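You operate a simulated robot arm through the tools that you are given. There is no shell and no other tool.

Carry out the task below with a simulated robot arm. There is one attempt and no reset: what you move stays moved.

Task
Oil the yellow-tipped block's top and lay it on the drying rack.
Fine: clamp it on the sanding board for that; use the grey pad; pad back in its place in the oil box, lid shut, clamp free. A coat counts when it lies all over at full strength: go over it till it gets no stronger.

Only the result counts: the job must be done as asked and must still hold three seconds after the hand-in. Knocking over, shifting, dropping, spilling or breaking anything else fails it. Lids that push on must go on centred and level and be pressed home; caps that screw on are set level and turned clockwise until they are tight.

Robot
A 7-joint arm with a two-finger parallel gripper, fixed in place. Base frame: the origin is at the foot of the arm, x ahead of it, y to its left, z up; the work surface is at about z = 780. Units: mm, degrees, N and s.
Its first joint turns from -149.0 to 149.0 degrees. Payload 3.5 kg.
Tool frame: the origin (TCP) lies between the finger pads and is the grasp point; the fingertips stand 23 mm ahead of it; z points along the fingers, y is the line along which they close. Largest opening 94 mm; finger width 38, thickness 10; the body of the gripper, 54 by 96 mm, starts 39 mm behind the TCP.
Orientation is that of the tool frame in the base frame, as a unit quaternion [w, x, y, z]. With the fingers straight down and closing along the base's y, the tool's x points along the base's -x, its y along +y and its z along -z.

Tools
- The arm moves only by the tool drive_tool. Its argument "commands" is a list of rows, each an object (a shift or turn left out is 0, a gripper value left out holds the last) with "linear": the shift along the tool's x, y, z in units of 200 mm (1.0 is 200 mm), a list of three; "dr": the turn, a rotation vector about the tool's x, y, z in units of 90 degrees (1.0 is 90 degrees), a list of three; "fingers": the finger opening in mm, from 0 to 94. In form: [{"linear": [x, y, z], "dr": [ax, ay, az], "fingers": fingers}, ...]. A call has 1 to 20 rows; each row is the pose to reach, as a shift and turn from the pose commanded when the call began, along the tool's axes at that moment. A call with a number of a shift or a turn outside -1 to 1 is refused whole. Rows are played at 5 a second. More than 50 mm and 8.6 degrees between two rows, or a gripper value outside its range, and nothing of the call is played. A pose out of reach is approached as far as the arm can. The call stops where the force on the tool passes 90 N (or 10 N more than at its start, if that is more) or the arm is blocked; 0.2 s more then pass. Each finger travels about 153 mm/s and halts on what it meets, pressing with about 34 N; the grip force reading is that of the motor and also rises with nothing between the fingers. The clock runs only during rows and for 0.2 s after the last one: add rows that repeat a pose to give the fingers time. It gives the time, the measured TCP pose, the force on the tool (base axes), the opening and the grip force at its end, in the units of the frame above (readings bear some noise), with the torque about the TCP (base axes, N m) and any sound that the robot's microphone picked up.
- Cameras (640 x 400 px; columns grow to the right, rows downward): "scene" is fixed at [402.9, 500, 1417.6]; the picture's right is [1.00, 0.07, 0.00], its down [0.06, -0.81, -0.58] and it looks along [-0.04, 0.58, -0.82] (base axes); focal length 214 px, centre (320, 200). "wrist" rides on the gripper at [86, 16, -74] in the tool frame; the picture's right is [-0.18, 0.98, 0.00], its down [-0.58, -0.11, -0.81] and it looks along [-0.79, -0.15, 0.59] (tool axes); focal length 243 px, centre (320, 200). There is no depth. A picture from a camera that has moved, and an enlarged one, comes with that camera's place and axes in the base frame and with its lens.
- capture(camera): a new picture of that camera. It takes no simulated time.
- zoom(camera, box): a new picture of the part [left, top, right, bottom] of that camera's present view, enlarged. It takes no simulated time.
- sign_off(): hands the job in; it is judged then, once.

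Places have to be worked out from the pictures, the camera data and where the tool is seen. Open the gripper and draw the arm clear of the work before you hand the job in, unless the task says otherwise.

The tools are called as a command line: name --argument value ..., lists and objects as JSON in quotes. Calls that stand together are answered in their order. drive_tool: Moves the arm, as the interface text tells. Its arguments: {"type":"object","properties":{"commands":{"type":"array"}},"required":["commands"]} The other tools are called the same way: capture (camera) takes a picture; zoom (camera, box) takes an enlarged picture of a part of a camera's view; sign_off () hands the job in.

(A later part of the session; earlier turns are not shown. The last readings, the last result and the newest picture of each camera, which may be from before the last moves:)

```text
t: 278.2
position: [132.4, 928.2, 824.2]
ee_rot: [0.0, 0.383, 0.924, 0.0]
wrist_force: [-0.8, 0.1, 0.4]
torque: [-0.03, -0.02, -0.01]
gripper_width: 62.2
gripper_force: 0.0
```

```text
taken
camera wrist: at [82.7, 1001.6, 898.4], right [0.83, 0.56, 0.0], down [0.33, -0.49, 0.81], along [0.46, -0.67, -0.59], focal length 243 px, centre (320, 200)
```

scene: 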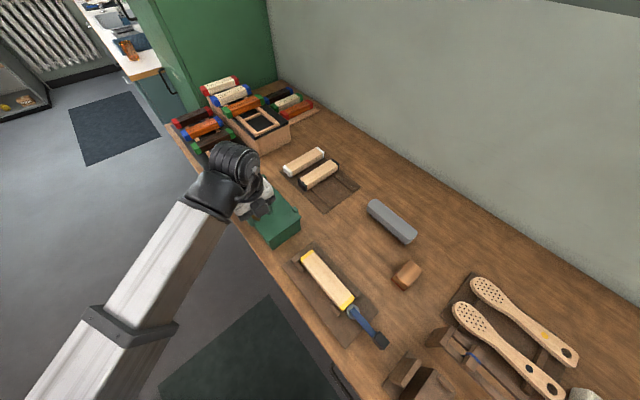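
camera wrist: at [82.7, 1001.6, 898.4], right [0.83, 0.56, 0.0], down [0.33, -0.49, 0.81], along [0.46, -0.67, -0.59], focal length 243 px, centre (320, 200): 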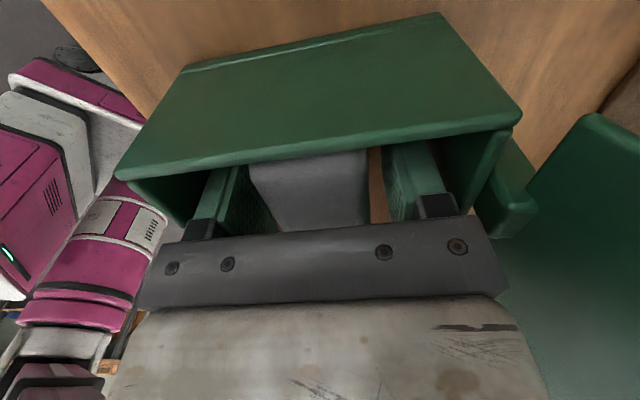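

Released. I rise straight up and check the pad's place.

drive_tool --commands '[{"linear": [0, 0, -0.04], "fingers": 62}, {"linear": [0, 0, -0.12], "fingers": 62}, {"linear": [0, 0, -0.24], "fingers": 62}, {"linear": [0, 0, -0.38], "fingers": 62}, {"linear": [0, 0, -0.54], "fingers": 50}, {"linear": [0, 0, -0.7], "fingers": 40}, {"linear": [0, 0, -0.86], "fingers": 26}, {"linear": [0, 0, -1.0], "fingers": 26}, {"linear": [0, 0, -1.0], "fingers": 26}]'

zoom --camera "scene" --box '[240, 170, 290, 220]'

zoom --camera "scene" --box '[220, 130, 330, 240]'

capture --camera "wrist"

```text
t: 280.2
position: [131.8, 928.4, 1025.8]
ee_rot: [0.001, 0.382, 0.924, 0.0]
wrist_force: [-0.6, -0.4, -0.5]
torque: [-0.02, -0.02, 0.05]
gripper_width: 25.8
gripper_force: 0.0
```

```text
8.00 times, centred on (265, 195) of scene
camera zoom: at [402.9, 500.0, 1417.6], right [1.0, 0.07, 0.0], down [0.06, -0.81, -0.58], along [-0.04, 0.58, -0.82], focal length 1716 px, centre (760, 240)
```

zoom: 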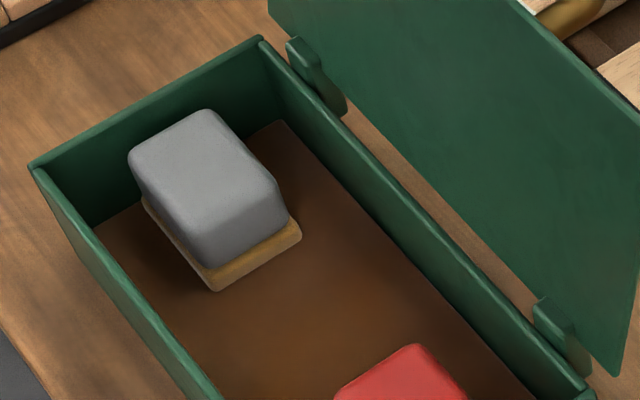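

```text
3.64 times, centred on (275, 185) of scene
camera zoom: at [402.9, 500.0, 1417.6], right [1.0, 0.07, 0.0], down [0.06, -0.81, -0.58], along [-0.04, 0.58, -0.82], focal length 780 px, centre (484, 254)
```

zoom: 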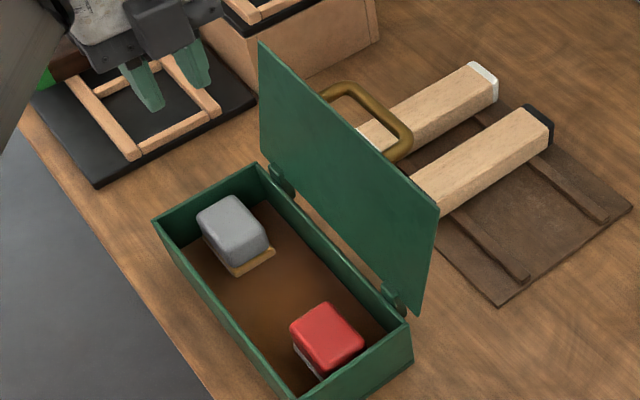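

```text
taken
camera wrist: at [83.3, 1002.5, 1099.7], right [0.83, 0.56, 0.0], down [0.33, -0.49, 0.81], along [0.46, -0.67, -0.59], focal length 243 px, centre (320, 200)
```

wrist: 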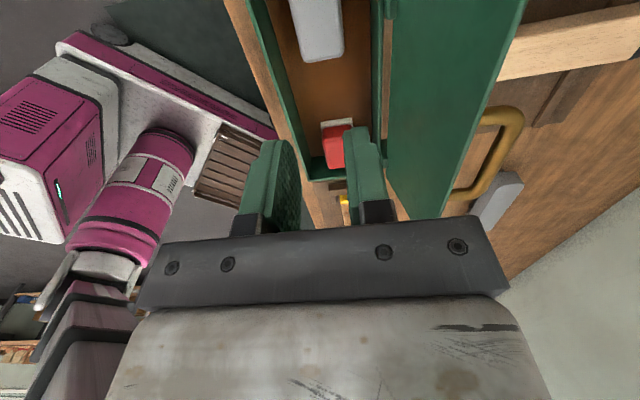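

The pad sits exactly where it was. To shut the lid I return to the handle bar: over it first, then down with the fingers 26 mm open.

drive_tool --commands '[{"linear": [0, 0, -0.055], "fingers": 26}, {"linear": [-0.06, 0.1, -0.055], "fingers": 26}, {"linear": [-0.13, 0.22, -0.055], "fingers": 26}, {"linear": [-0.2, 0.34, -0.055], "fingers": 26}, {"linear": [-0.28, 0.46, -0.055], "fingers": 26}, {"linear": [-0.35, 0.58, -0.055], "fingers": 26}, {"linear": [-0.396, 0.655, -0.055], "fingers": 26}, {"linear": [-0.396, 0.655, -0.055], "fingers": 26}]'

capture --camera "wrist"

```text
t: 282.0
position: [281.0, 965.1, 1035.2]
ee_rot: [0.001, 0.383, 0.924, 0.0]
wrist_force: [1.5, -0.8, 0.4]
torque: [-0.01, 0.02, 0.02]
gripper_width: 26.1
gripper_force: 0.0
```

```text
taken
camera wrist: at [232.1, 1039.4, 1109.7], right [0.83, 0.56, 0.0], down [0.33, -0.49, 0.81], along [0.46, -0.67, -0.59], focal length 243 px, centre (320, 200)
```

wrist: 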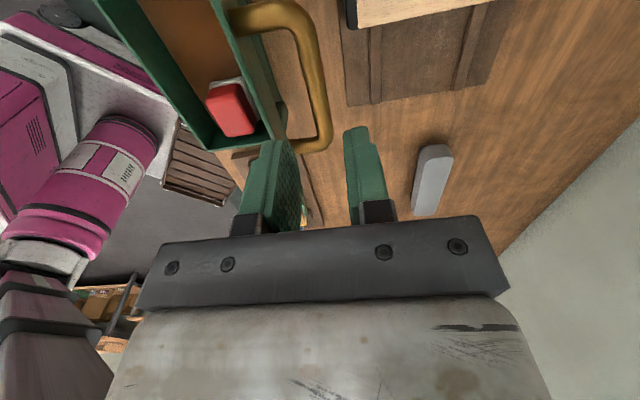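

Same view as when I left the bar. I go down 78 mm to the bar and grip it.

drive_tool --commands '[{"linear": [0, 0, 0.1], "fingers": 26}, {"linear": [0, 0, 0.2], "fingers": 26}, {"linear": [0, 0, 0.3], "fingers": 26}, {"linear": [0, 0, 0.36], "fingers": 26}, {"linear": [0, 0, 0.39], "fingers": 26}, {"linear": [0, 0, 0.39], "fingers": 26}]'

drive_tool --commands '[{"linear": [0, 0, 0], "fingers": 20}, {"linear": [0, 0, 0], "fingers": 14}, {"linear": [0, 0, 0], "fingers": 0}, {"linear": [0, 0, 0], "fingers": 0}, {"linear": [0, 0, 0], "fingers": 0}]'

capture --camera "wrist"

```text
t: 283.4
position: [281.1, 965.0, 957.3]
ee_rot: [0.0, 0.382, 0.924, -0.001]
wrist_force: [-0.3, -0.8, -0.1]
torque: [0.01, 0.02, 0.02]
gripper_width: 26.0
gripper_force: 0.1
```

```text
t: 284.6
position: [281.2, 963.4, 958.0]
ee_rot: [0.002, 0.382, 0.924, -0.001]
wrist_force: [-10.4, -12.0, -7.5]
torque: [0.08, 0.06, 1.74]
gripper_width: 12.6
gripper_force: 45.0
```

```text
taken
camera wrist: at [230.8, 1037.5, 1031.5], right [0.82, 0.57, 0.0], down [0.34, -0.49, 0.81], along [0.46, -0.67, -0.59], focal length 243 px, centre (320, 200)
```

wrist: 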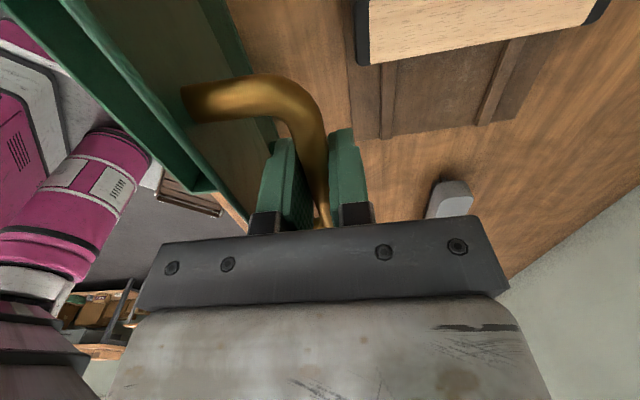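

Gripped. I bring the lid back along the same arc, first to about 75°.

drive_tool --commands '[{"linear": [0, -0.023, -0.0125], "fingers": 0}, {"linear": [0, -0.047, -0.024], "fingers": 0}, {"linear": [0, -0.071, -0.035], "fingers": 0}, {"linear": [0, -0.096, -0.0445], "fingers": 0}, {"linear": [0, -0.1215, -0.0525], "fingers": 0}, {"linear": [0, -0.147, -0.06], "fingers": 0}, {"linear": [0, -0.173, -0.0665], "fingers": 0}, {"linear": [0, -0.199, -0.0715], "fingers": 0}, {"linear": [0, -0.2255, -0.0755], "fingers": 0}, {"linear": [0, -0.252, -0.078], "fingers": 0}, {"linear": [0, -0.2785, -0.0795], "fingers": 0}, {"linear": [0, -0.305, -0.08], "fingers": 0}, {"linear": [0, -0.305, -0.08], "fingers": 0}]'

zoom --camera "scene" --box '[190, 120, 330, 250]'

```text
t: 287.4
position: [238.3, 920.0, 975.5]
ee_rot: [0.001, 0.382, 0.924, 0.0]
wrist_force: [1.5, -0.9, 41.3]
torque: [-0.03, 0.01, 1.62]
gripper_width: 12.6
gripper_force: 45.4
```

```text
3.08 times, centred on (260, 185) of scene
camera zoom: at [402.9, 500.0, 1417.6], right [1.0, 0.07, 0.0], down [0.06, -0.81, -0.58], along [-0.04, 0.58, -0.82], focal length 660 px, centre (505, 246)
```

zoom: 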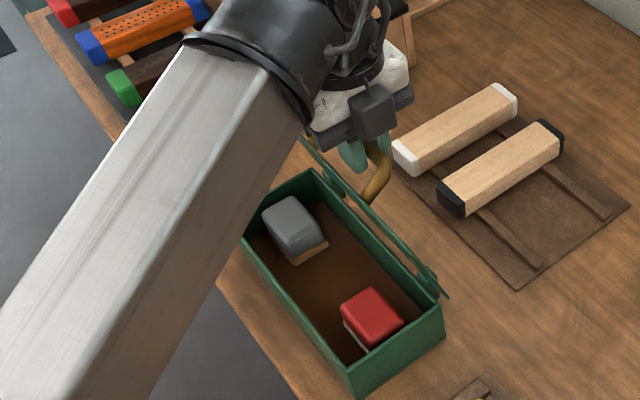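

There's a 41 N vertical load — my arc is a bit low for this grip. I raise by 2 mm and continue to about 45°.

drive_tool --commands '[{"linear": [0, -0.005, -0.01], "fingers": 0}, {"linear": [0, -0.027, -0.01], "fingers": 0}, {"linear": [0, -0.0535, -0.0085], "fingers": 0}, {"linear": [0, -0.08, -0.005], "fingers": 0}, {"linear": [0, -0.106, -0.001], "fingers": 0}, {"linear": [0, -0.132, 0.0045], "fingers": 0}, {"linear": [0, -0.158, 0.0105], "fingers": 0}, {"linear": [0, -0.1835, 0.018], "fingers": 0}, {"linear": [0, -0.2085, 0.0265], "fingers": 0}, {"linear": [0, -0.2335, 0.0365], "fingers": 0}, {"linear": [0, -0.2575, 0.0475], "fingers": 0}, {"linear": [0, -0.281, 0.0595], "fingers": 0}, {"linear": [0, -0.3045, 0.0725], "fingers": 0}, {"linear": [0, -0.3045, 0.0725], "fingers": 0}]'

zoom --camera "scene" --box '[190, 120, 330, 250]'

```text
t: 290.4
position: [195.5, 878.9, 959.0]
ee_rot: [0.0, 0.383, 0.924, -0.001]
wrist_force: [3.0, -6.3, 4.1]
torque: [-0.07, -0.12, 0.98]
gripper_width: 12.6
gripper_force: 45.3
```

```text
3.08 times, centred on (260, 185) of scene
camera zoom: at [402.9, 500.0, 1417.6], right [1.0, 0.07, 0.0], down [0.06, -0.81, -0.58], along [-0.04, 0.58, -0.82], focal length 660 px, centre (505, 246)
```

zoom: 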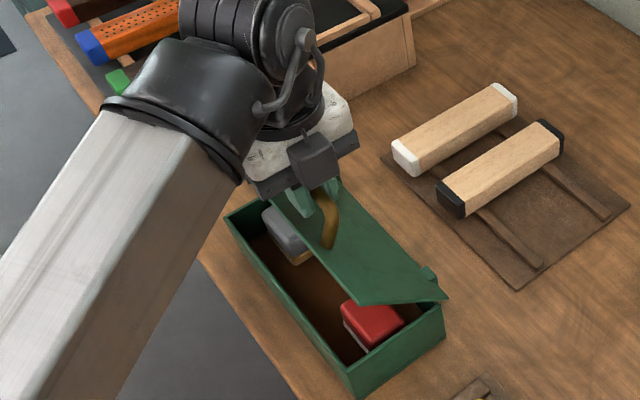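

Loads are small now. I bring the lid down to closed along the rest of the arc.

drive_tool --commands '[{"linear": [0, -0.0365, 0.0225], "fingers": 0}, {"linear": [0, -0.07, 0.0475], "fingers": 0}, {"linear": [0, -0.103, 0.075], "fingers": 0}, {"linear": [0, -0.1335, 0.105], "fingers": 0}, {"linear": [0, -0.1615, 0.1365], "fingers": 0}, {"linear": [0, -0.188, 0.1705], "fingers": 0}, {"linear": [0, -0.211, 0.206], "fingers": 0}, {"linear": [0, -0.2325, 0.243], "fingers": 0}, {"linear": [0, -0.2465, 0.2715], "fingers": 0}, {"linear": [0, -0.259, 0.3005], "fingers": 0}, {"linear": [0, -0.27, 0.331], "fingers": 0}, {"linear": [0, -0.2765, 0.351], "fingers": 0}, {"linear": [0, -0.28, 0.361], "fingers": 0}, {"linear": [0, -0.28, 0.361], "fingers": 0}]'

zoom --camera "scene" --box '[190, 140, 310, 250]'

```text
t: 293.4
position: [152.7, 838.1, 887.7]
ee_rot: [0.001, 0.382, 0.924, -0.002]
wrist_force: [-26.0, -27.8, 13.3]
torque: [0.73, 0.35, -0.71]
gripper_width: 12.4
gripper_force: 44.9
```

```text
3.64 times, centred on (250, 195) of scene
camera zoom: at [402.9, 500.0, 1417.6], right [1.0, 0.07, 0.0], down [0.06, -0.81, -0.58], along [-0.04, 0.58, -0.82], focal length 780 px, centre (574, 218)
```

zoom: 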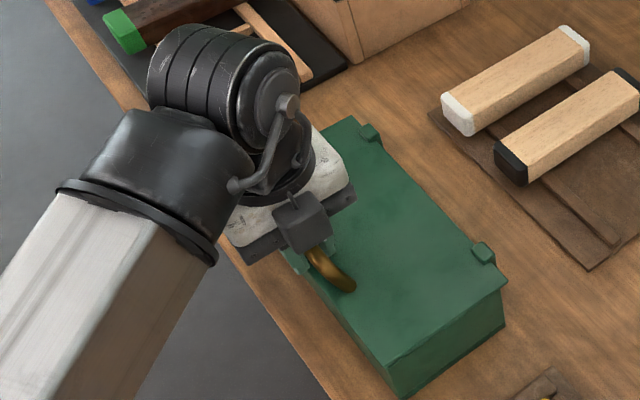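

Nearly shut, with a sideways load toward −u. I relax 2 mm that way and lower a little more.

drive_tool --commands '[{"linear": [0, -0.006, 0], "fingers": 0}, {"linear": [0, -0.01, 0.005], "fingers": 0}, {"linear": [0, -0.01, 0.01], "fingers": 0}, {"linear": [0, -0.01, 0.01], "fingers": 0}]'

zoom --camera "scene" --box '[225, 160, 305, 250]'

capture --camera "wrist"

```text
t: 294.4
position: [153.3, 836.0, 886.3]
ee_rot: [0.001, 0.384, 0.923, -0.001]
wrist_force: [-26.4, -21.0, 11.3]
torque: [0.21, -0.21, -0.73]
gripper_width: 12.3
gripper_force: 45.1
```

```text
4.44 times, centred on (265, 205) of scene
camera zoom: at [402.9, 500.0, 1417.6], right [1.0, 0.07, 0.0], down [0.06, -0.81, -0.58], along [-0.04, 0.58, -0.82], focal length 953 px, centre (564, 178)
```

zoom: 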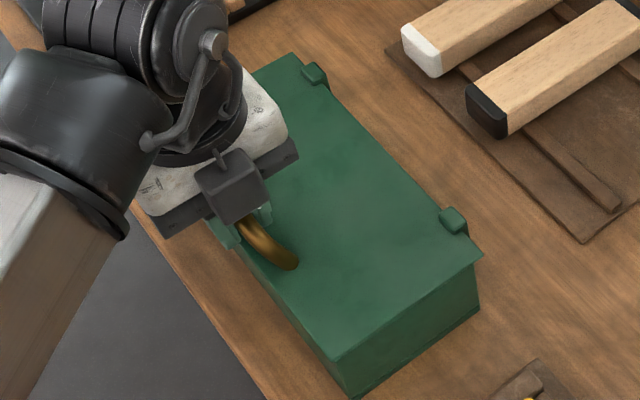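

```text
taken
camera wrist: at [103.4, 910.5, 959.4], right [0.83, 0.56, 0.0], down [0.33, -0.49, 0.81], along [0.46, -0.67, -0.59], focal length 243 px, centre (320, 200)
```

wrist: 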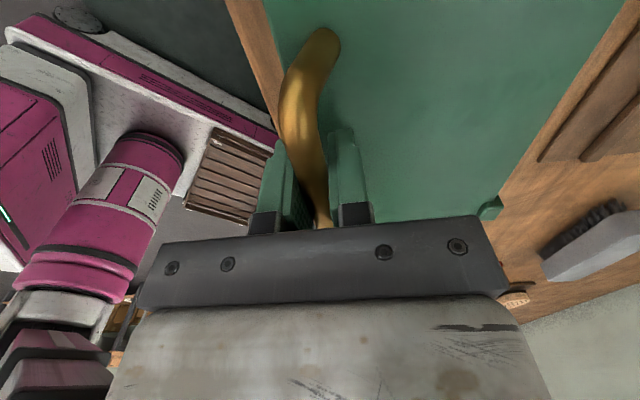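

The box hasn't moved and the lid is down. I relieve the remaining side load and open the fingers.

drive_tool --commands '[{"linear": [0, -0.006, 0], "fingers": 0}, {"linear": [0, -0.01, 0], "fingers": 0}, {"linear": [0, -0.01, 0], "fingers": 0}]'

drive_tool --commands '[{"linear": [0, 0, 0], "fingers": 14}, {"linear": [0, 0, 0], "fingers": 18}, {"linear": [0, 0, 0], "fingers": 26}, {"linear": [0, 0, 0], "fingers": 34}, {"linear": [0, 0, 0], "fingers": 34}]'

capture --camera "wrist"

```text
t: 295.2
position: [153.7, 836.4, 885.0]
ee_rot: [0.001, 0.383, 0.924, 0.001]
wrist_force: [-14.5, -8.7, 4.2]
torque: [-0.45, -0.54, -0.55]
gripper_width: 12.2
gripper_force: 45.0
```

```text
t: 296.4
position: [152.0, 835.6, 885.3]
ee_rot: [0.001, 0.382, 0.924, 0.0]
wrist_force: [1.3, 0.2, 0.1]
torque: [0.0, -0.01, -0.01]
gripper_width: 34.0
gripper_force: 0.1
```

```text
taken
camera wrist: at [102.9, 910.1, 959.2], right [0.83, 0.56, 0.0], down [0.33, -0.49, 0.81], along [0.46, -0.67, -0.59], focal length 243 px, centre (320, 200)
```

wrist: 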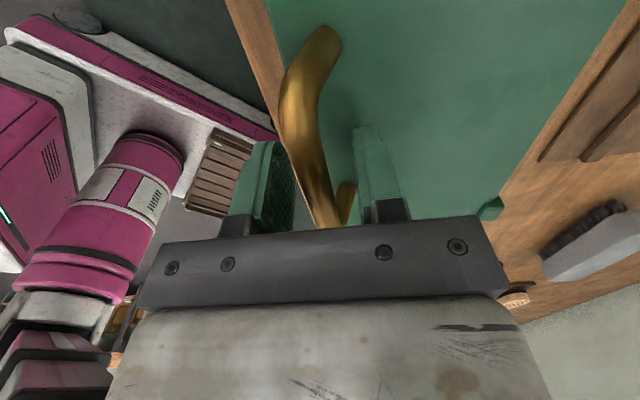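

Free. I rise and look whether the lid is fully shut.

drive_tool --commands '[{"linear": [0, 0, -0.05], "fingers": 34}, {"linear": [0, 0, -0.15], "fingers": 34}, {"linear": [0, 0, -0.27], "fingers": 34}, {"linear": [-0.1, 0, -0.39], "fingers": 34}, {"linear": [-0.25, 0, -0.48], "fingers": 34}, {"linear": [-0.45, 0, -0.5], "fingers": 34}, {"linear": [-0.65, 0, -0.5], "fingers": 34}, {"linear": [-0.85, 0, -0.5], "fingers": 34}, {"linear": [-1.0, 0, -0.5], "fingers": 34}, {"linear": [-1.0, 0, -0.5], "fingers": 34}]'

zoom --camera "scene" --box '[215, 165, 310, 255]'

zoom --camera "scene" --box '[225, 185, 305, 250]'

```text
t: 298.6
position: [294.1, 694.4, 985.2]
ee_rot: [0.001, 0.382, 0.924, 0.0]
wrist_force: [0.8, -1.3, 0.1]
torque: [0.01, 0.0, -0.03]
gripper_width: 33.8
gripper_force: 0.1
```

```text
4.44 times, centred on (262, 210) of scene
camera zoom: at [402.9, 500.0, 1417.6], right [1.0, 0.07, 0.0], down [0.06, -0.81, -0.58], along [-0.04, 0.58, -0.82], focal length 953 px, centre (576, 156)
```

zoom: 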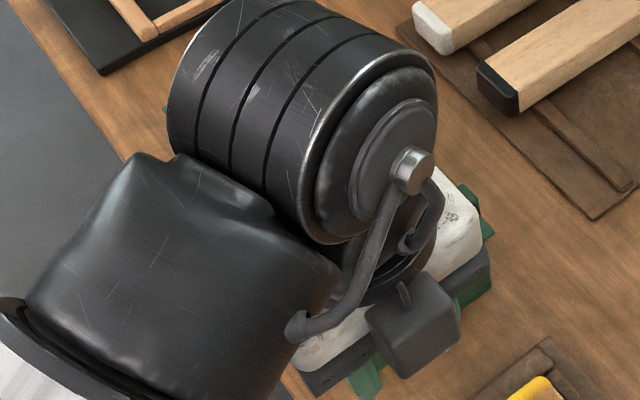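

```text
6.15 times, centred on (265, 218) of scene
camera zoom: at [402.9, 500.0, 1417.6], right [1.0, 0.07, 0.0], down [0.06, -0.81, -0.58], along [-0.04, 0.58, -0.82], focal length 1320 px, centre (658, 92)
```

zoom: 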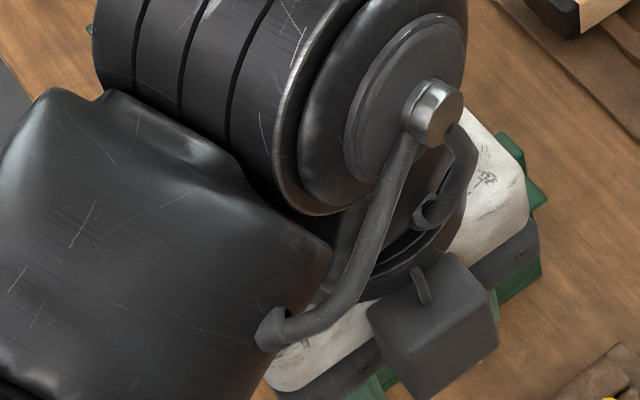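

The arm hides the box here; I'll check as I go on. Next, the clamp: I move with closed fingers to the far side of the lever handle.

drive_tool --commands '[{"linear": [-0.08, 0.02, 0], "fingers": 10}, {"linear": [-0.22, 0.06, 0], "fingers": 0}, {"linear": [-0.38, 0.11, 0], "fingers": 0}, {"linear": [-0.54, 0.16, 0], "fingers": 0}, {"linear": [-0.7, 0.21, 0], "fingers": 0}, {"linear": [-0.86, 0.26, 0], "fingers": 0}, {"linear": [-1.0, 0.3, 0], "fingers": 0}]'

drive_tool --commands '[{"linear": [-0.1, 0.04, 0], "fingers": 0}, {"linear": [-0.25, 0.1, 0], "fingers": 0}, {"linear": [-0.4, 0.15, 0], "fingers": 0}, {"linear": [-0.48, 0.175, 0], "fingers": 0}, {"linear": [-0.48, 0.175, 0], "fingers": 0}]'

capture --camera "wrist"

zoom --camera "scene" --box '[215, 165, 310, 255]'

zoom --camera "scene" --box '[285, 235, 395, 345]'

```text
t: 300.2
position: [478.6, 596.3, 985.6]
ee_rot: [0.001, 0.382, 0.924, -0.001]
wrist_force: [-0.3, 0.5, -0.4]
torque: [0.02, 0.0, -0.01]
gripper_width: 0.1
gripper_force: 34.1
```

```text
t: 301.4
position: [570.2, 552.0, 987.0]
ee_rot: [0.001, 0.383, 0.924, 0.0]
wrist_force: [-0.4, 0.6, 0.6]
torque: [0.0, -0.01, -0.02]
gripper_width: 0.0
gripper_force: 33.9
```

```text
taken
camera wrist: at [521.1, 626.6, 1059.6], right [0.83, 0.56, 0.0], down [0.33, -0.49, 0.81], along [0.46, -0.67, -0.59], focal length 243 px, centre (320, 200)
```

wrist: 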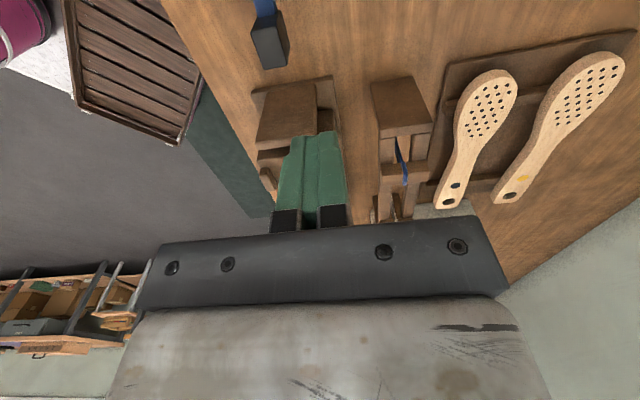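

```text
4.44 times, centred on (262, 210) of scene
camera zoom: at [402.9, 500.0, 1417.6], right [1.0, 0.07, 0.0], down [0.06, -0.81, -0.58], along [-0.04, 0.58, -0.82], focal length 953 px, centre (576, 156)
```

zoom: 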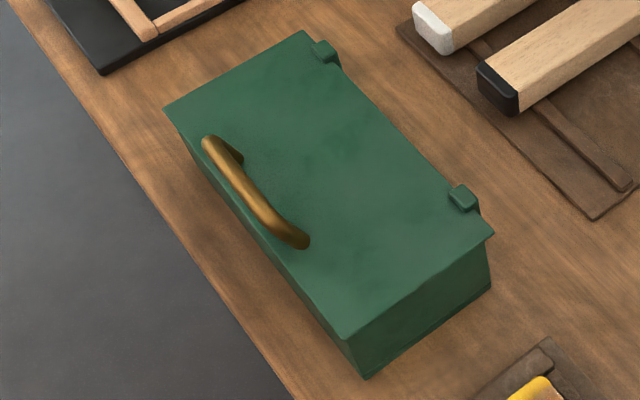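

```text
3.64 times, centred on (340, 290) of scene
camera zoom: at [402.9, 500.0, 1417.6], right [1.0, 0.07, 0.0], down [0.06, -0.81, -0.58], along [-0.04, 0.58, -0.82], focal length 780 px, centre (247, -127)
```

zoom: 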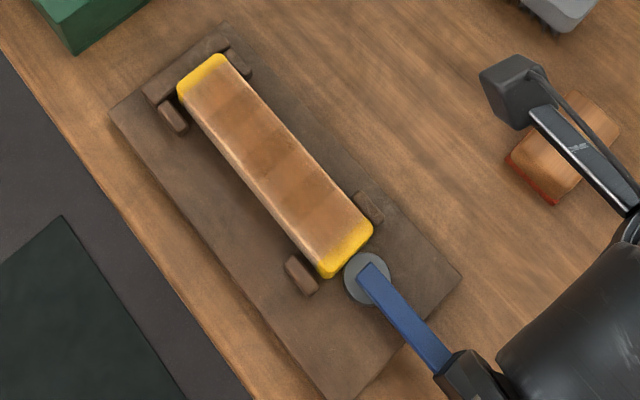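

The lid is fully shut, just as at the start. The lever handle is at about (544, 533); I lower the closed fingers beside it on its far side.

drive_tool --commands '[{"linear": [0, 0, 0.15], "fingers": 0}, {"linear": [0, 0, 0.3], "fingers": 0}, {"linear": [0, 0, 0.45], "fingers": 0}, {"linear": [0, 0, 0.6], "fingers": 0}, {"linear": [0, 0, 0.72], "fingers": 0}, {"linear": [0, 0, 0.79], "fingers": 0}, {"linear": [0, 0, 0.79], "fingers": 0}]'

capture --camera "wrist"

```text
t: 303.0
position: [570.0, 552.2, 828.8]
ee_rot: [0.001, 0.382, 0.924, 0.0]
wrist_force: [0.6, 0.3, 0.0]
torque: [0.0, 0.0, 0.0]
gripper_width: 0.1
gripper_force: 33.7
```

```text
taken
camera wrist: at [520.6, 626.4, 901.7], right [0.83, 0.56, 0.0], down [0.33, -0.49, 0.81], along [0.46, -0.67, -0.59], focal length 243 px, centre (320, 200)
```

wrist: 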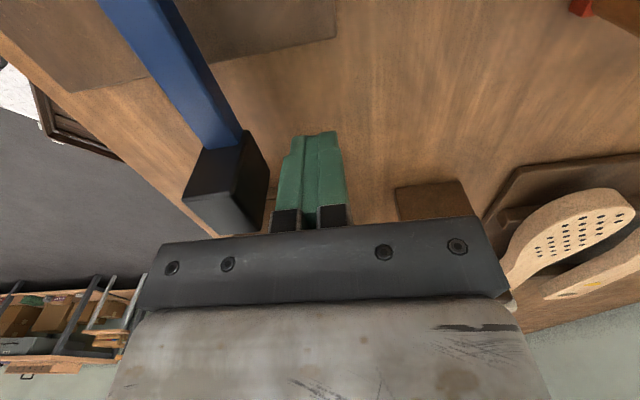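

Fingers are beside the handle. I push the lever back along its arc toward its original free position.

drive_tool --commands '[{"linear": [-0.005, -0.035, 0], "fingers": 0}, {"linear": [-0.012, -0.058, 0], "fingers": 0}, {"linear": [-0.019, -0.08, 0], "fingers": 0}, {"linear": [-0.024, -0.103, 0], "fingers": 0}, {"linear": [-0.028, -0.125, 0], "fingers": 0}, {"linear": [-0.032, -0.173, 0], "fingers": 0}, {"linear": [-0.03, -0.224, 0], "fingers": 0}, {"linear": [-0.03, -0.224, 0], "fingers": 0}]'

zoom --camera "scene" --box '[285, 235, 395, 345]'

```text
t: 304.8
position: [542.2, 517.7, 827.9]
ee_rot: [0.0, 0.382, 0.924, 0.001]
wrist_force: [-7.4, 20.5, 0.0]
torque: [-1.09, -0.42, 0.09]
gripper_width: 0.0
gripper_force: 33.7
```

```text
3.64 times, centred on (340, 290) of scene
camera zoom: at [402.9, 500.0, 1417.6], right [1.0, 0.07, 0.0], down [0.06, -0.81, -0.58], along [-0.04, 0.58, -0.82], focal length 780 px, centre (247, -127)
```

zoom: 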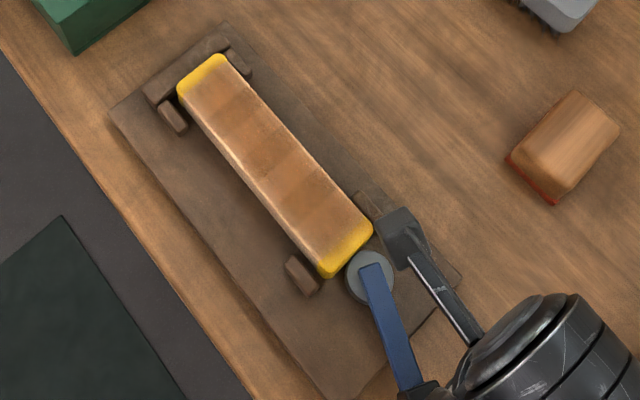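

The lever turned, but the force (−7, +20 N) with its torque hints at a contact higher up. I look around before going on.

capture --camera "scene"

capture --camera "wrist"

zoom --camera "scene" --box '[330, 270, 470, 400]'

```text
taken
```

scene: 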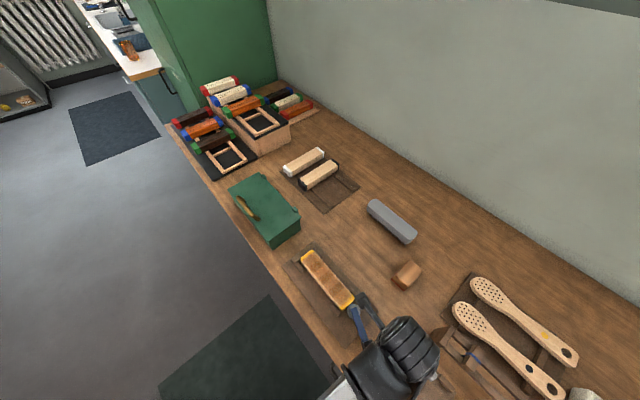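

```text
taken
camera wrist: at [492.3, 591.2, 901.2], right [0.82, 0.57, 0.0], down [0.33, -0.49, 0.81], along [0.46, -0.67, -0.59], focal length 243 px, centre (320, 200)
```

wrist: 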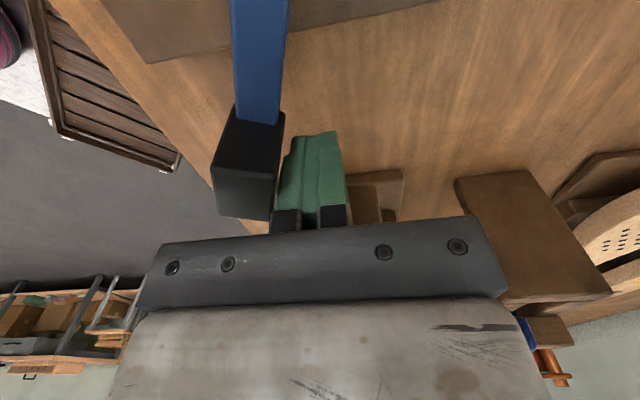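

```text
3.08 times, centred on (400, 335) of scene
camera zoom: at [402.9, 500.0, 1417.6], right [1.0, 0.07, 0.0], down [0.06, -0.81, -0.58], along [-0.04, 0.58, -0.82], focal length 660 px, centre (74, -215)
```

zoom: 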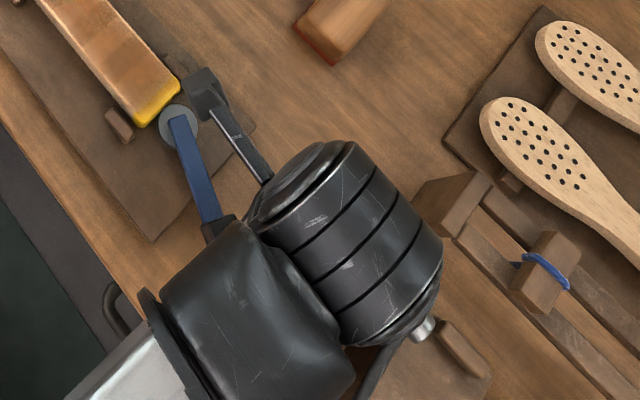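

I back off 10 mm from the handle and read the force again.

drive_tool --commands '[{"linear": [0, 0.025, 0], "fingers": 0}, {"linear": [0, 0.05, 0], "fingers": 0}, {"linear": [0, 0.05, 0], "fingers": 0}]'

capture --camera "wrist"

```text
t: 305.6
position: [547.9, 524.2, 827.5]
ee_rot: [-0.001, 0.382, 0.924, -0.001]
wrist_force: [-37.8, 10.1, 1.0]
torque: [-0.54, -1.91, -0.88]
gripper_width: 0.0
gripper_force: 34.3
```

```text
taken
camera wrist: at [498.6, 597.5, 901.7], right [0.83, 0.56, 0.0], down [0.33, -0.49, 0.81], along [0.45, -0.67, -0.59], focal length 243 px, centre (320, 200)
```

wrist: 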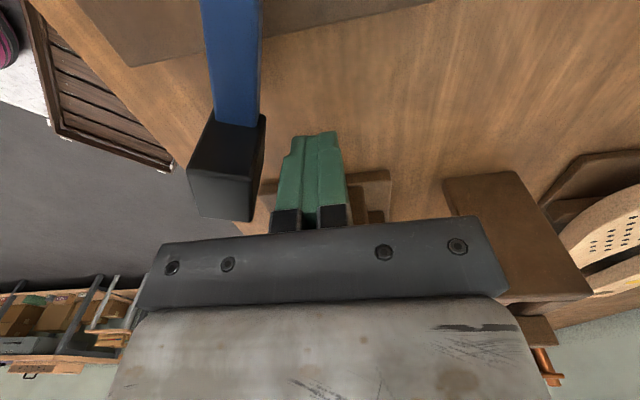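

The gripper body touches the wooden bracket beyond (contact at about (573, 494), z≈880). I move away from it along the tool's +x.

drive_tool --commands '[{"linear": [0.02, 0, 0], "fingers": 0}, {"linear": [0.04, 0, 0], "fingers": 0}, {"linear": [0.06, 0, 0], "fingers": 0}, {"linear": [0.06, 0, 0], "fingers": 0}]'

zoom --camera "wrist" --box '[160, 80, 440, 240]'

zoom --camera "scene" --box '[370, 310, 470, 400]'

```text
t: 306.6
position: [541.6, 531.9, 828.7]
ee_rot: [0.001, 0.383, 0.924, 0.0]
wrist_force: [-0.3, 0.5, 0.5]
torque: [0.01, 0.02, -0.03]
gripper_width: 0.1
gripper_force: 34.1
```

```text
2.29 times, centred on (300, 160) of wrist
camera zoom: at [492.5, 605.8, 901.3], right [0.83, 0.56, 0.0], down [0.33, -0.49, 0.81], along [0.46, -0.67, -0.59], focal length 555 px, centre (366, 291)
```

zoom: 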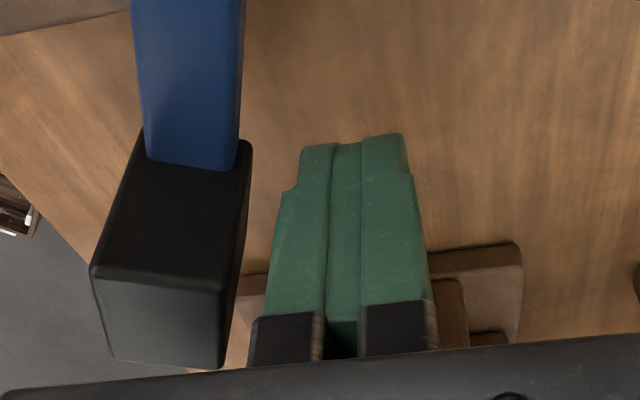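

```text
4.44 times, centred on (420, 355) of scene
camera zoom: at [402.9, 500.0, 1417.6], right [1.0, 0.07, 0.0], down [0.06, -0.81, -0.58], along [-0.04, 0.58, -0.82], focal length 953 px, centre (-124, -489)
```

zoom: 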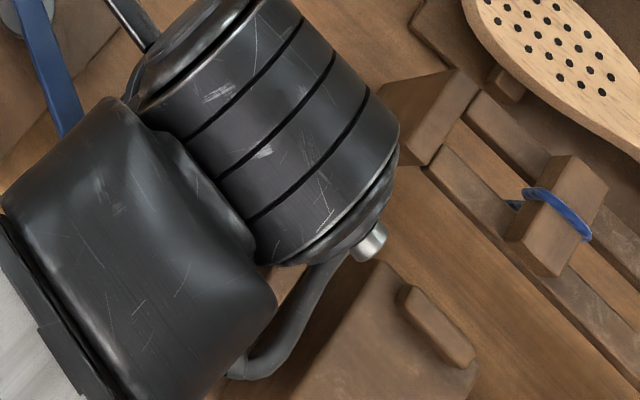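

Clear again. The handle is a tall knob (to about z 840), so I can work 7 mm higher and nearer the pivot, keeping away from the bracket, and push the lever back to its original position.

drive_tool --commands '[{"linear": [0, 0, -0.036], "fingers": 0}, {"linear": [0.014, -0.01, -0.036], "fingers": 0}, {"linear": [0.015, -0.03, -0.036], "fingers": 0}, {"linear": [0.015, -0.053, -0.036], "fingers": 0}, {"linear": [0.0255, -0.0955, -0.036], "fingers": 0}, {"linear": [0.0415, -0.14, -0.036], "fingers": 0}, {"linear": [0.062, -0.181, -0.036], "fingers": 0}, {"linear": [0.062, -0.181, -0.036], "fingers": 0}]'

zoom --camera "scene" --box '[285, 235, 395, 345]'

capture --camera "wrist"

```text
t: 308.4
position: [508.2, 515.3, 835.1]
ee_rot: [0.001, 0.383, 0.924, 0.0]
wrist_force: [0.2, 0.8, 0.2]
torque: [0.0, 0.03, 0.04]
gripper_width: 0.1
gripper_force: 34.1
```

```text
3.64 times, centred on (340, 290) of scene
camera zoom: at [402.9, 500.0, 1417.6], right [1.0, 0.07, 0.0], down [0.06, -0.81, -0.58], along [-0.04, 0.58, -0.82], focal length 780 px, centre (247, -127)
```

zoom: 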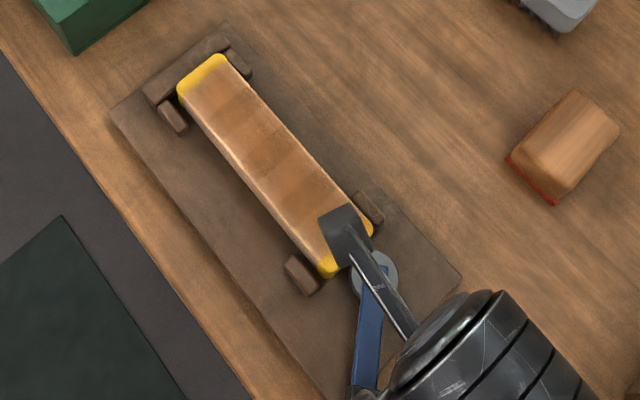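

```text
taken
camera wrist: at [457.4, 589.1, 908.7], right [0.83, 0.56, 0.0], down [0.33, -0.49, 0.81], along [0.46, -0.67, -0.59], focal length 243 px, centre (320, 200)
```

wrist: 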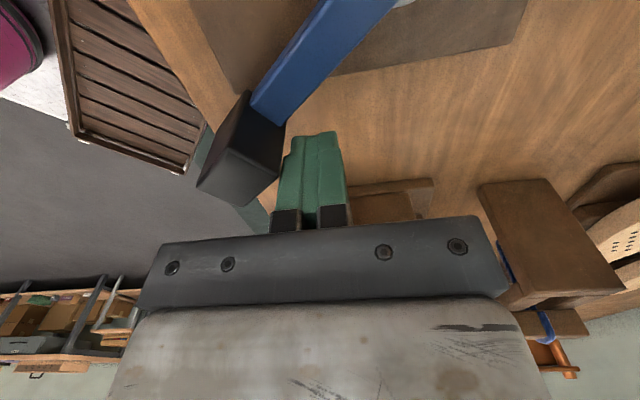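

The lever follows freely. I push it the rest of the way to where it stood at first.

drive_tool --commands '[{"linear": [0.015, -0.02, 0], "fingers": 0}, {"linear": [0.029, -0.04, 0], "fingers": 0}, {"linear": [0.047, -0.059, 0], "fingers": 0}, {"linear": [0.065, -0.077, 0], "fingers": 0}, {"linear": [0.086, -0.092, 0], "fingers": 0}, {"linear": [0.107, -0.107, 0], "fingers": 0}, {"linear": [0.13, -0.12, 0], "fingers": 0}, {"linear": [0.154, -0.133, 0], "fingers": 0}, {"linear": [0.154, -0.133, 0], "fingers": 0}]'

zoom --camera "scene" --box '[285, 235, 395, 345]'

capture --camera "wrist"

```text
t: 310.4
position: [465.8, 518.8, 834.1]
ee_rot: [0.001, 0.383, 0.924, 0.0]
wrist_force: [0.2, -0.4, 0.4]
torque: [0.02, -0.02, -0.01]
gripper_width: 0.0
gripper_force: 34.0
```

```text
3.64 times, centred on (340, 290) of scene
camera zoom: at [402.9, 500.0, 1417.6], right [1.0, 0.07, 0.0], down [0.06, -0.81, -0.58], along [-0.04, 0.58, -0.82], focal length 780 px, centre (247, -127)
```

zoom: 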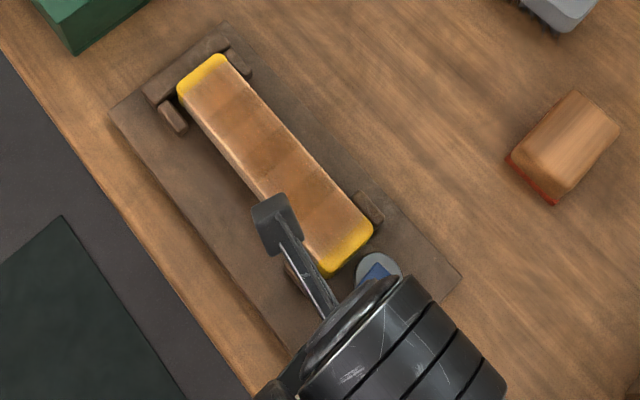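

```text
taken
camera wrist: at [416.9, 592.1, 909.0], right [0.83, 0.56, 0.0], down [0.33, -0.49, 0.81], along [0.46, -0.67, -0.59], focal length 243 px, centre (320, 200)
```

wrist: 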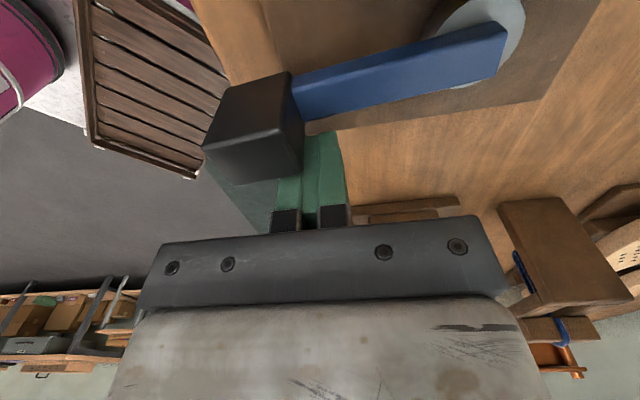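

Almost at the original position; I nudge 5 mm more, then rise and look.

drive_tool --commands '[{"linear": [0.015, 0, 0], "fingers": 0}, {"linear": [0.03, 0, 0], "fingers": 0}, {"linear": [0.03, 0, 0], "fingers": 0}, {"linear": [0.0, -0.02, 0], "fingers": 0}, {"linear": [-0.02, -0.02, -0.1], "fingers": 0}, {"linear": [-0.02, -0.02, -0.25], "fingers": 0}, {"linear": [-0.02, -0.02, -0.45], "fingers": 0}, {"linear": [-0.02, -0.02, -0.65], "fingers": 0}, {"linear": [-0.02, -0.02, -0.65], "fingers": 0}]'

capture --camera "wrist"

zoom --camera "scene" --box '[285, 235, 395, 345]'

```text
t: 312.4
position: [466.8, 512.2, 965.4]
ee_rot: [0.001, 0.383, 0.924, -0.001]
wrist_force: [-0.1, -0.2, 0.3]
torque: [0.02, -0.02, 0.02]
gripper_width: 0.3
gripper_force: 33.8
```

```text
taken
camera wrist: at [417.0, 586.4, 1038.9], right [0.83, 0.56, 0.0], down [0.33, -0.49, 0.81], along [0.46, -0.67, -0.59], focal length 243 px, centre (320, 200)
```

wrist: 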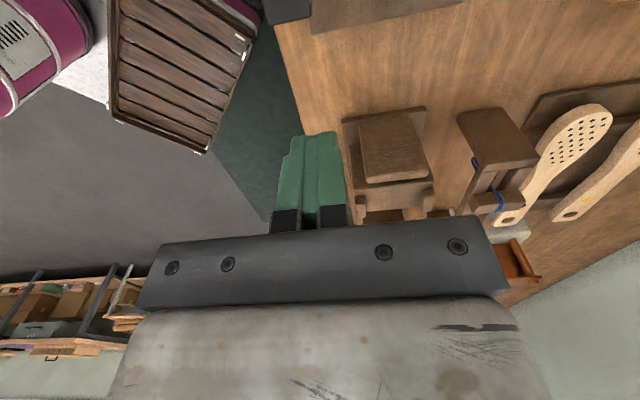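

```text
3.64 times, centred on (340, 290) of scene
camera zoom: at [402.9, 500.0, 1417.6], right [1.0, 0.07, 0.0], down [0.06, -0.81, -0.58], along [-0.04, 0.58, -0.82], focal length 780 px, centre (247, -127)
```

zoom: 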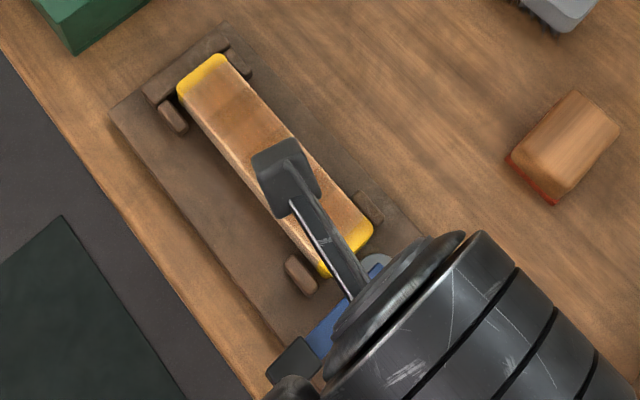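

The lever is back at its free position. Now the block: I'll grip it 20 mm toward its stop end with the fingers tilted 30°, so that it can be reached out to the rack later. I move over it and tilt.

drive_tool --commands '[{"linear": [0.07, 0.027, 0.0], "dr": [0, -0.028, 0], "fingers": 20}, {"linear": [0.14, 0.054, 0.0], "dr": [0, -0.056, 0], "fingers": 40}, {"linear": [0.21, 0.082, 0.0], "dr": [0, -0.083, 0], "fingers": 66}, {"linear": [0.28, 0.109, 0.0], "dr": [0, -0.111, 0], "fingers": 66}, {"linear": [0.35, 0.136, 0.0], "dr": [0, -0.139, 0], "fingers": 66}, {"linear": [0.42, 0.163, 0.0], "dr": [0, -0.167, 0], "fingers": 66}, {"linear": [0.49, 0.19, 0.03], "dr": [0, -0.194, 0], "fingers": 66}, {"linear": [0.56, 0.218, 0.06], "dr": [0, -0.222, 0], "fingers": 66}, {"linear": [0.63, 0.245, 0.1], "dr": [0, -0.25, 0], "fingers": 66}, {"linear": [0.7, 0.272, 0.13], "dr": [0, -0.278, 0], "fingers": 66}, {"linear": [0.77, 0.3, 0.16], "dr": [0, -0.305, 0], "fingers": 66}, {"linear": [0.839, 0.327, 0.2], "dr": [0, -0.333, 0], "fingers": 66}, {"linear": [0.839, 0.327, 0.2], "dr": [0, -0.333, 0], "fingers": 66}]'

capture --camera "wrist"

capture --camera "scene"

```text
t: 315.2
position: [394.0, 677.8, 923.4]
ee_rot: [0.239, 0.369, 0.892, -0.099]
wrist_force: [-0.6, 0.4, -0.4]
torque: [-0.01, 0.01, -0.02]
gripper_width: 66.1
gripper_force: 0.0
```

```text
taken
camera wrist: at [326.4, 769.4, 945.0], right [0.81, 0.58, 0.09], down [-0.01, -0.15, 0.99], along [0.59, -0.8, -0.11], focal length 243 px, centre (320, 200)
```

wrist: 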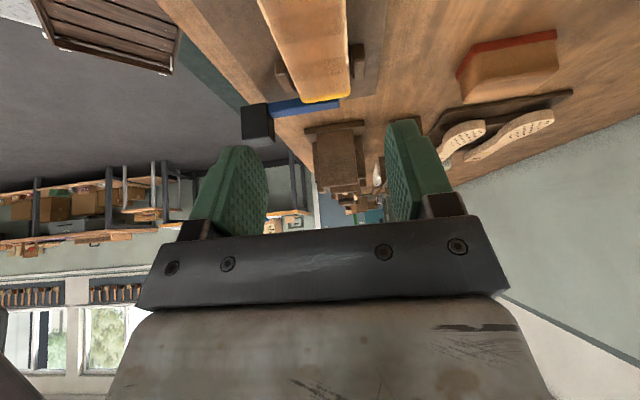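

```text
taken
```

scene: 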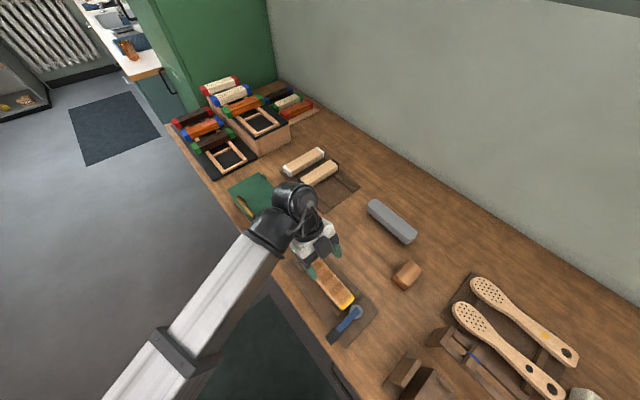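

Aligned with the block's axis (u≈758). I descend to z≈841 beside it.

drive_tool --commands '[{"linear": [0.035, 0, 0.06], "fingers": 66}, {"linear": [0.07, 0, 0.12], "fingers": 66}, {"linear": [0.104, 0, 0.18], "fingers": 66}, {"linear": [0.138, 0, 0.24], "fingers": 66}, {"linear": [0.172, 0, 0.3], "fingers": 66}, {"linear": [0.205, 0, 0.355], "fingers": 66}, {"linear": [0.205, 0, 0.355], "fingers": 66}]'

capture --camera "wrist"

zoom --camera "scene" --box '[255, 200, 375, 320]'

```text
t: 316.8
position: [393.7, 676.8, 842.6]
ee_rot: [0.24, 0.369, 0.892, -0.099]
wrist_force: [-0.2, 0.2, 0.7]
torque: [0.02, -0.02, 0.0]
gripper_width: 66.0
gripper_force: 0.0
```

```text
taken
camera wrist: at [326.4, 769.6, 862.9], right [0.81, 0.58, 0.09], down [-0.01, -0.15, 0.99], along [0.59, -0.8, -0.12], focal length 243 px, centre (320, 200)
```

wrist: 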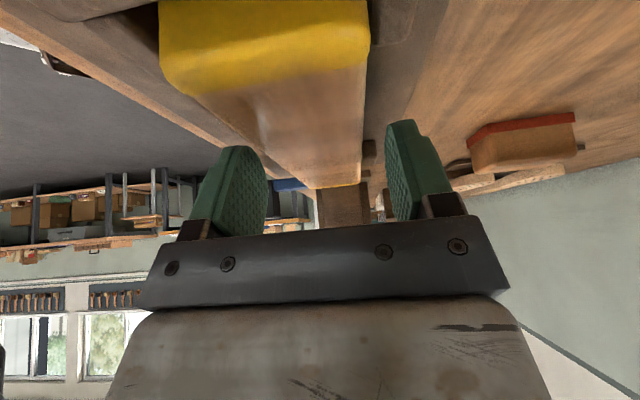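

```text
3.33 times, centred on (315, 260) of scene
camera zoom: at [402.9, 500.0, 1417.6], right [1.0, 0.07, 0.0], down [0.06, -0.81, -0.58], along [-0.04, 0.58, -0.82], focal length 715 px, centre (337, 0)
```

zoom: 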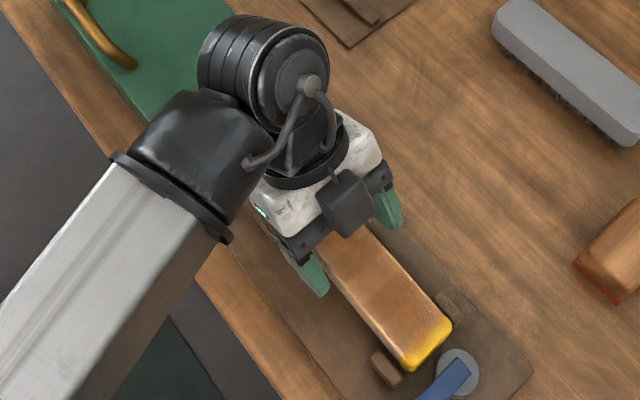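

drive_tool --commands '[{"linear": [0.0065, 0, 0.0112], "fingers": 66}, {"linear": [0.013, 0, 0.0225], "fingers": 66}, {"linear": [0.019, 0, 0.033], "fingers": 66}, {"linear": [0.019, 0, 0.033], "fingers": 66}]'

```text
t: 317.8
position: [394.4, 677.3, 834.7]
ee_rot: [0.239, 0.369, 0.892, -0.099]
wrist_force: [0.2, -0.2, 0.2]
torque: [0.0, 0.01, -0.02]
gripper_width: 65.8
gripper_force: 0.1
```

drive_tool --commands '[{"linear": [0.0037, 0, 0.0065], "fingers": 66}, {"linear": [0.0075, 0, 0.013], "fingers": 66}, {"linear": [0.0075, 0, 0.013], "fingers": 66}]'

```text
t: 318.6
position: [393.2, 676.5, 833.2]
ee_rot: [0.239, 0.37, 0.892, -0.099]
wrist_force: [0.2, 0.1, 0.2]
torque: [-0.03, -0.02, -0.01]
gripper_width: 66.1
gripper_force: 0.0
```

drive_tool --commands '[{"linear": [0.0025, 0, 0.0043], "fingers": 66}, {"linear": [0.005, 0, 0.0087], "fingers": 66}, {"linear": [0.005, 0, 0.0087], "fingers": 66}]'

```text
t: 319.4
position: [393.6, 677.1, 830.1]
ee_rot: [0.24, 0.37, 0.892, -0.1]
wrist_force: [0.9, -0.9, -0.9]
torque: [0.06, -0.02, -0.03]
gripper_width: 66.0
gripper_force: 0.0
```

Still no touch at 830. This is deep enough; I close on the block.

drive_tool --commands '[{"linear": [0, 0, 0], "fingers": 58}, {"linear": [0, 0, 0], "fingers": 52}, {"linear": [0, 0, 0], "fingers": 48}, {"linear": [0, 0, 0], "fingers": 40}, {"linear": [0, 0, 0], "fingers": 0}, {"linear": [0, 0, 0], "fingers": 0}, {"linear": [0, 0, 0], "fingers": 0}]'

drive_tool --commands '[{"linear": [-0.0025, 0, -0.0043], "fingers": 0}, {"linear": [-0.005, 0, -0.0087], "fingers": 0}, {"linear": [-0.0075, 0, -0.013], "fingers": 0}, {"linear": [-0.01, 0, -0.0173], "fingers": 0}, {"linear": [-0.0125, 0, -0.0216], "fingers": 0}, {"linear": [-0.015, 0, -0.026], "fingers": 0}]'

zoom --camera "scene" --box '[275, 225, 375, 325]'

capture --camera "wrist"

```text
t: 321.0
position: [394.6, 676.1, 829.4]
ee_rot: [0.238, 0.37, 0.892, -0.099]
wrist_force: [0.0, 0.0, 1.2]
torque: [-0.04, -0.06, -0.09]
gripper_width: 45.8
gripper_force: 33.8
```

```text
t: 322.4
position: [395.1, 677.8, 835.3]
ee_rot: [0.24, 0.37, 0.892, -0.1]
wrist_force: [-0.9, -0.3, -0.9]
torque: [0.03, 0.03, 0.04]
gripper_width: 45.5
gripper_force: 34.3
```

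```text
4.00 times, centred on (325, 275) of scene
camera zoom: at [402.9, 500.0, 1417.6], right [1.0, 0.07, 0.0], down [0.06, -0.81, -0.58], along [-0.04, 0.58, -0.82], focal length 858 px, centre (300, -100)
```

zoom: 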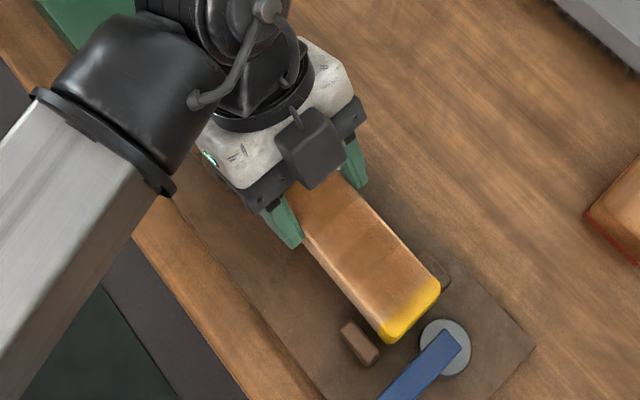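

```text
taken
camera wrist: at [326.3, 769.2, 856.6], right [0.81, 0.58, 0.09], down [-0.01, -0.15, 0.99], along [0.59, -0.8, -0.12], focal length 243 px, centre (320, 200)
```

wrist: 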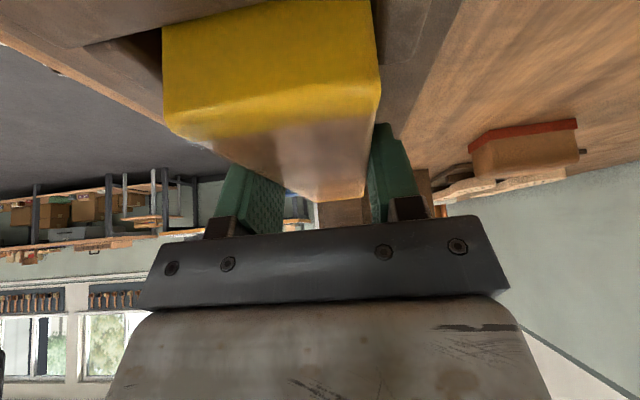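

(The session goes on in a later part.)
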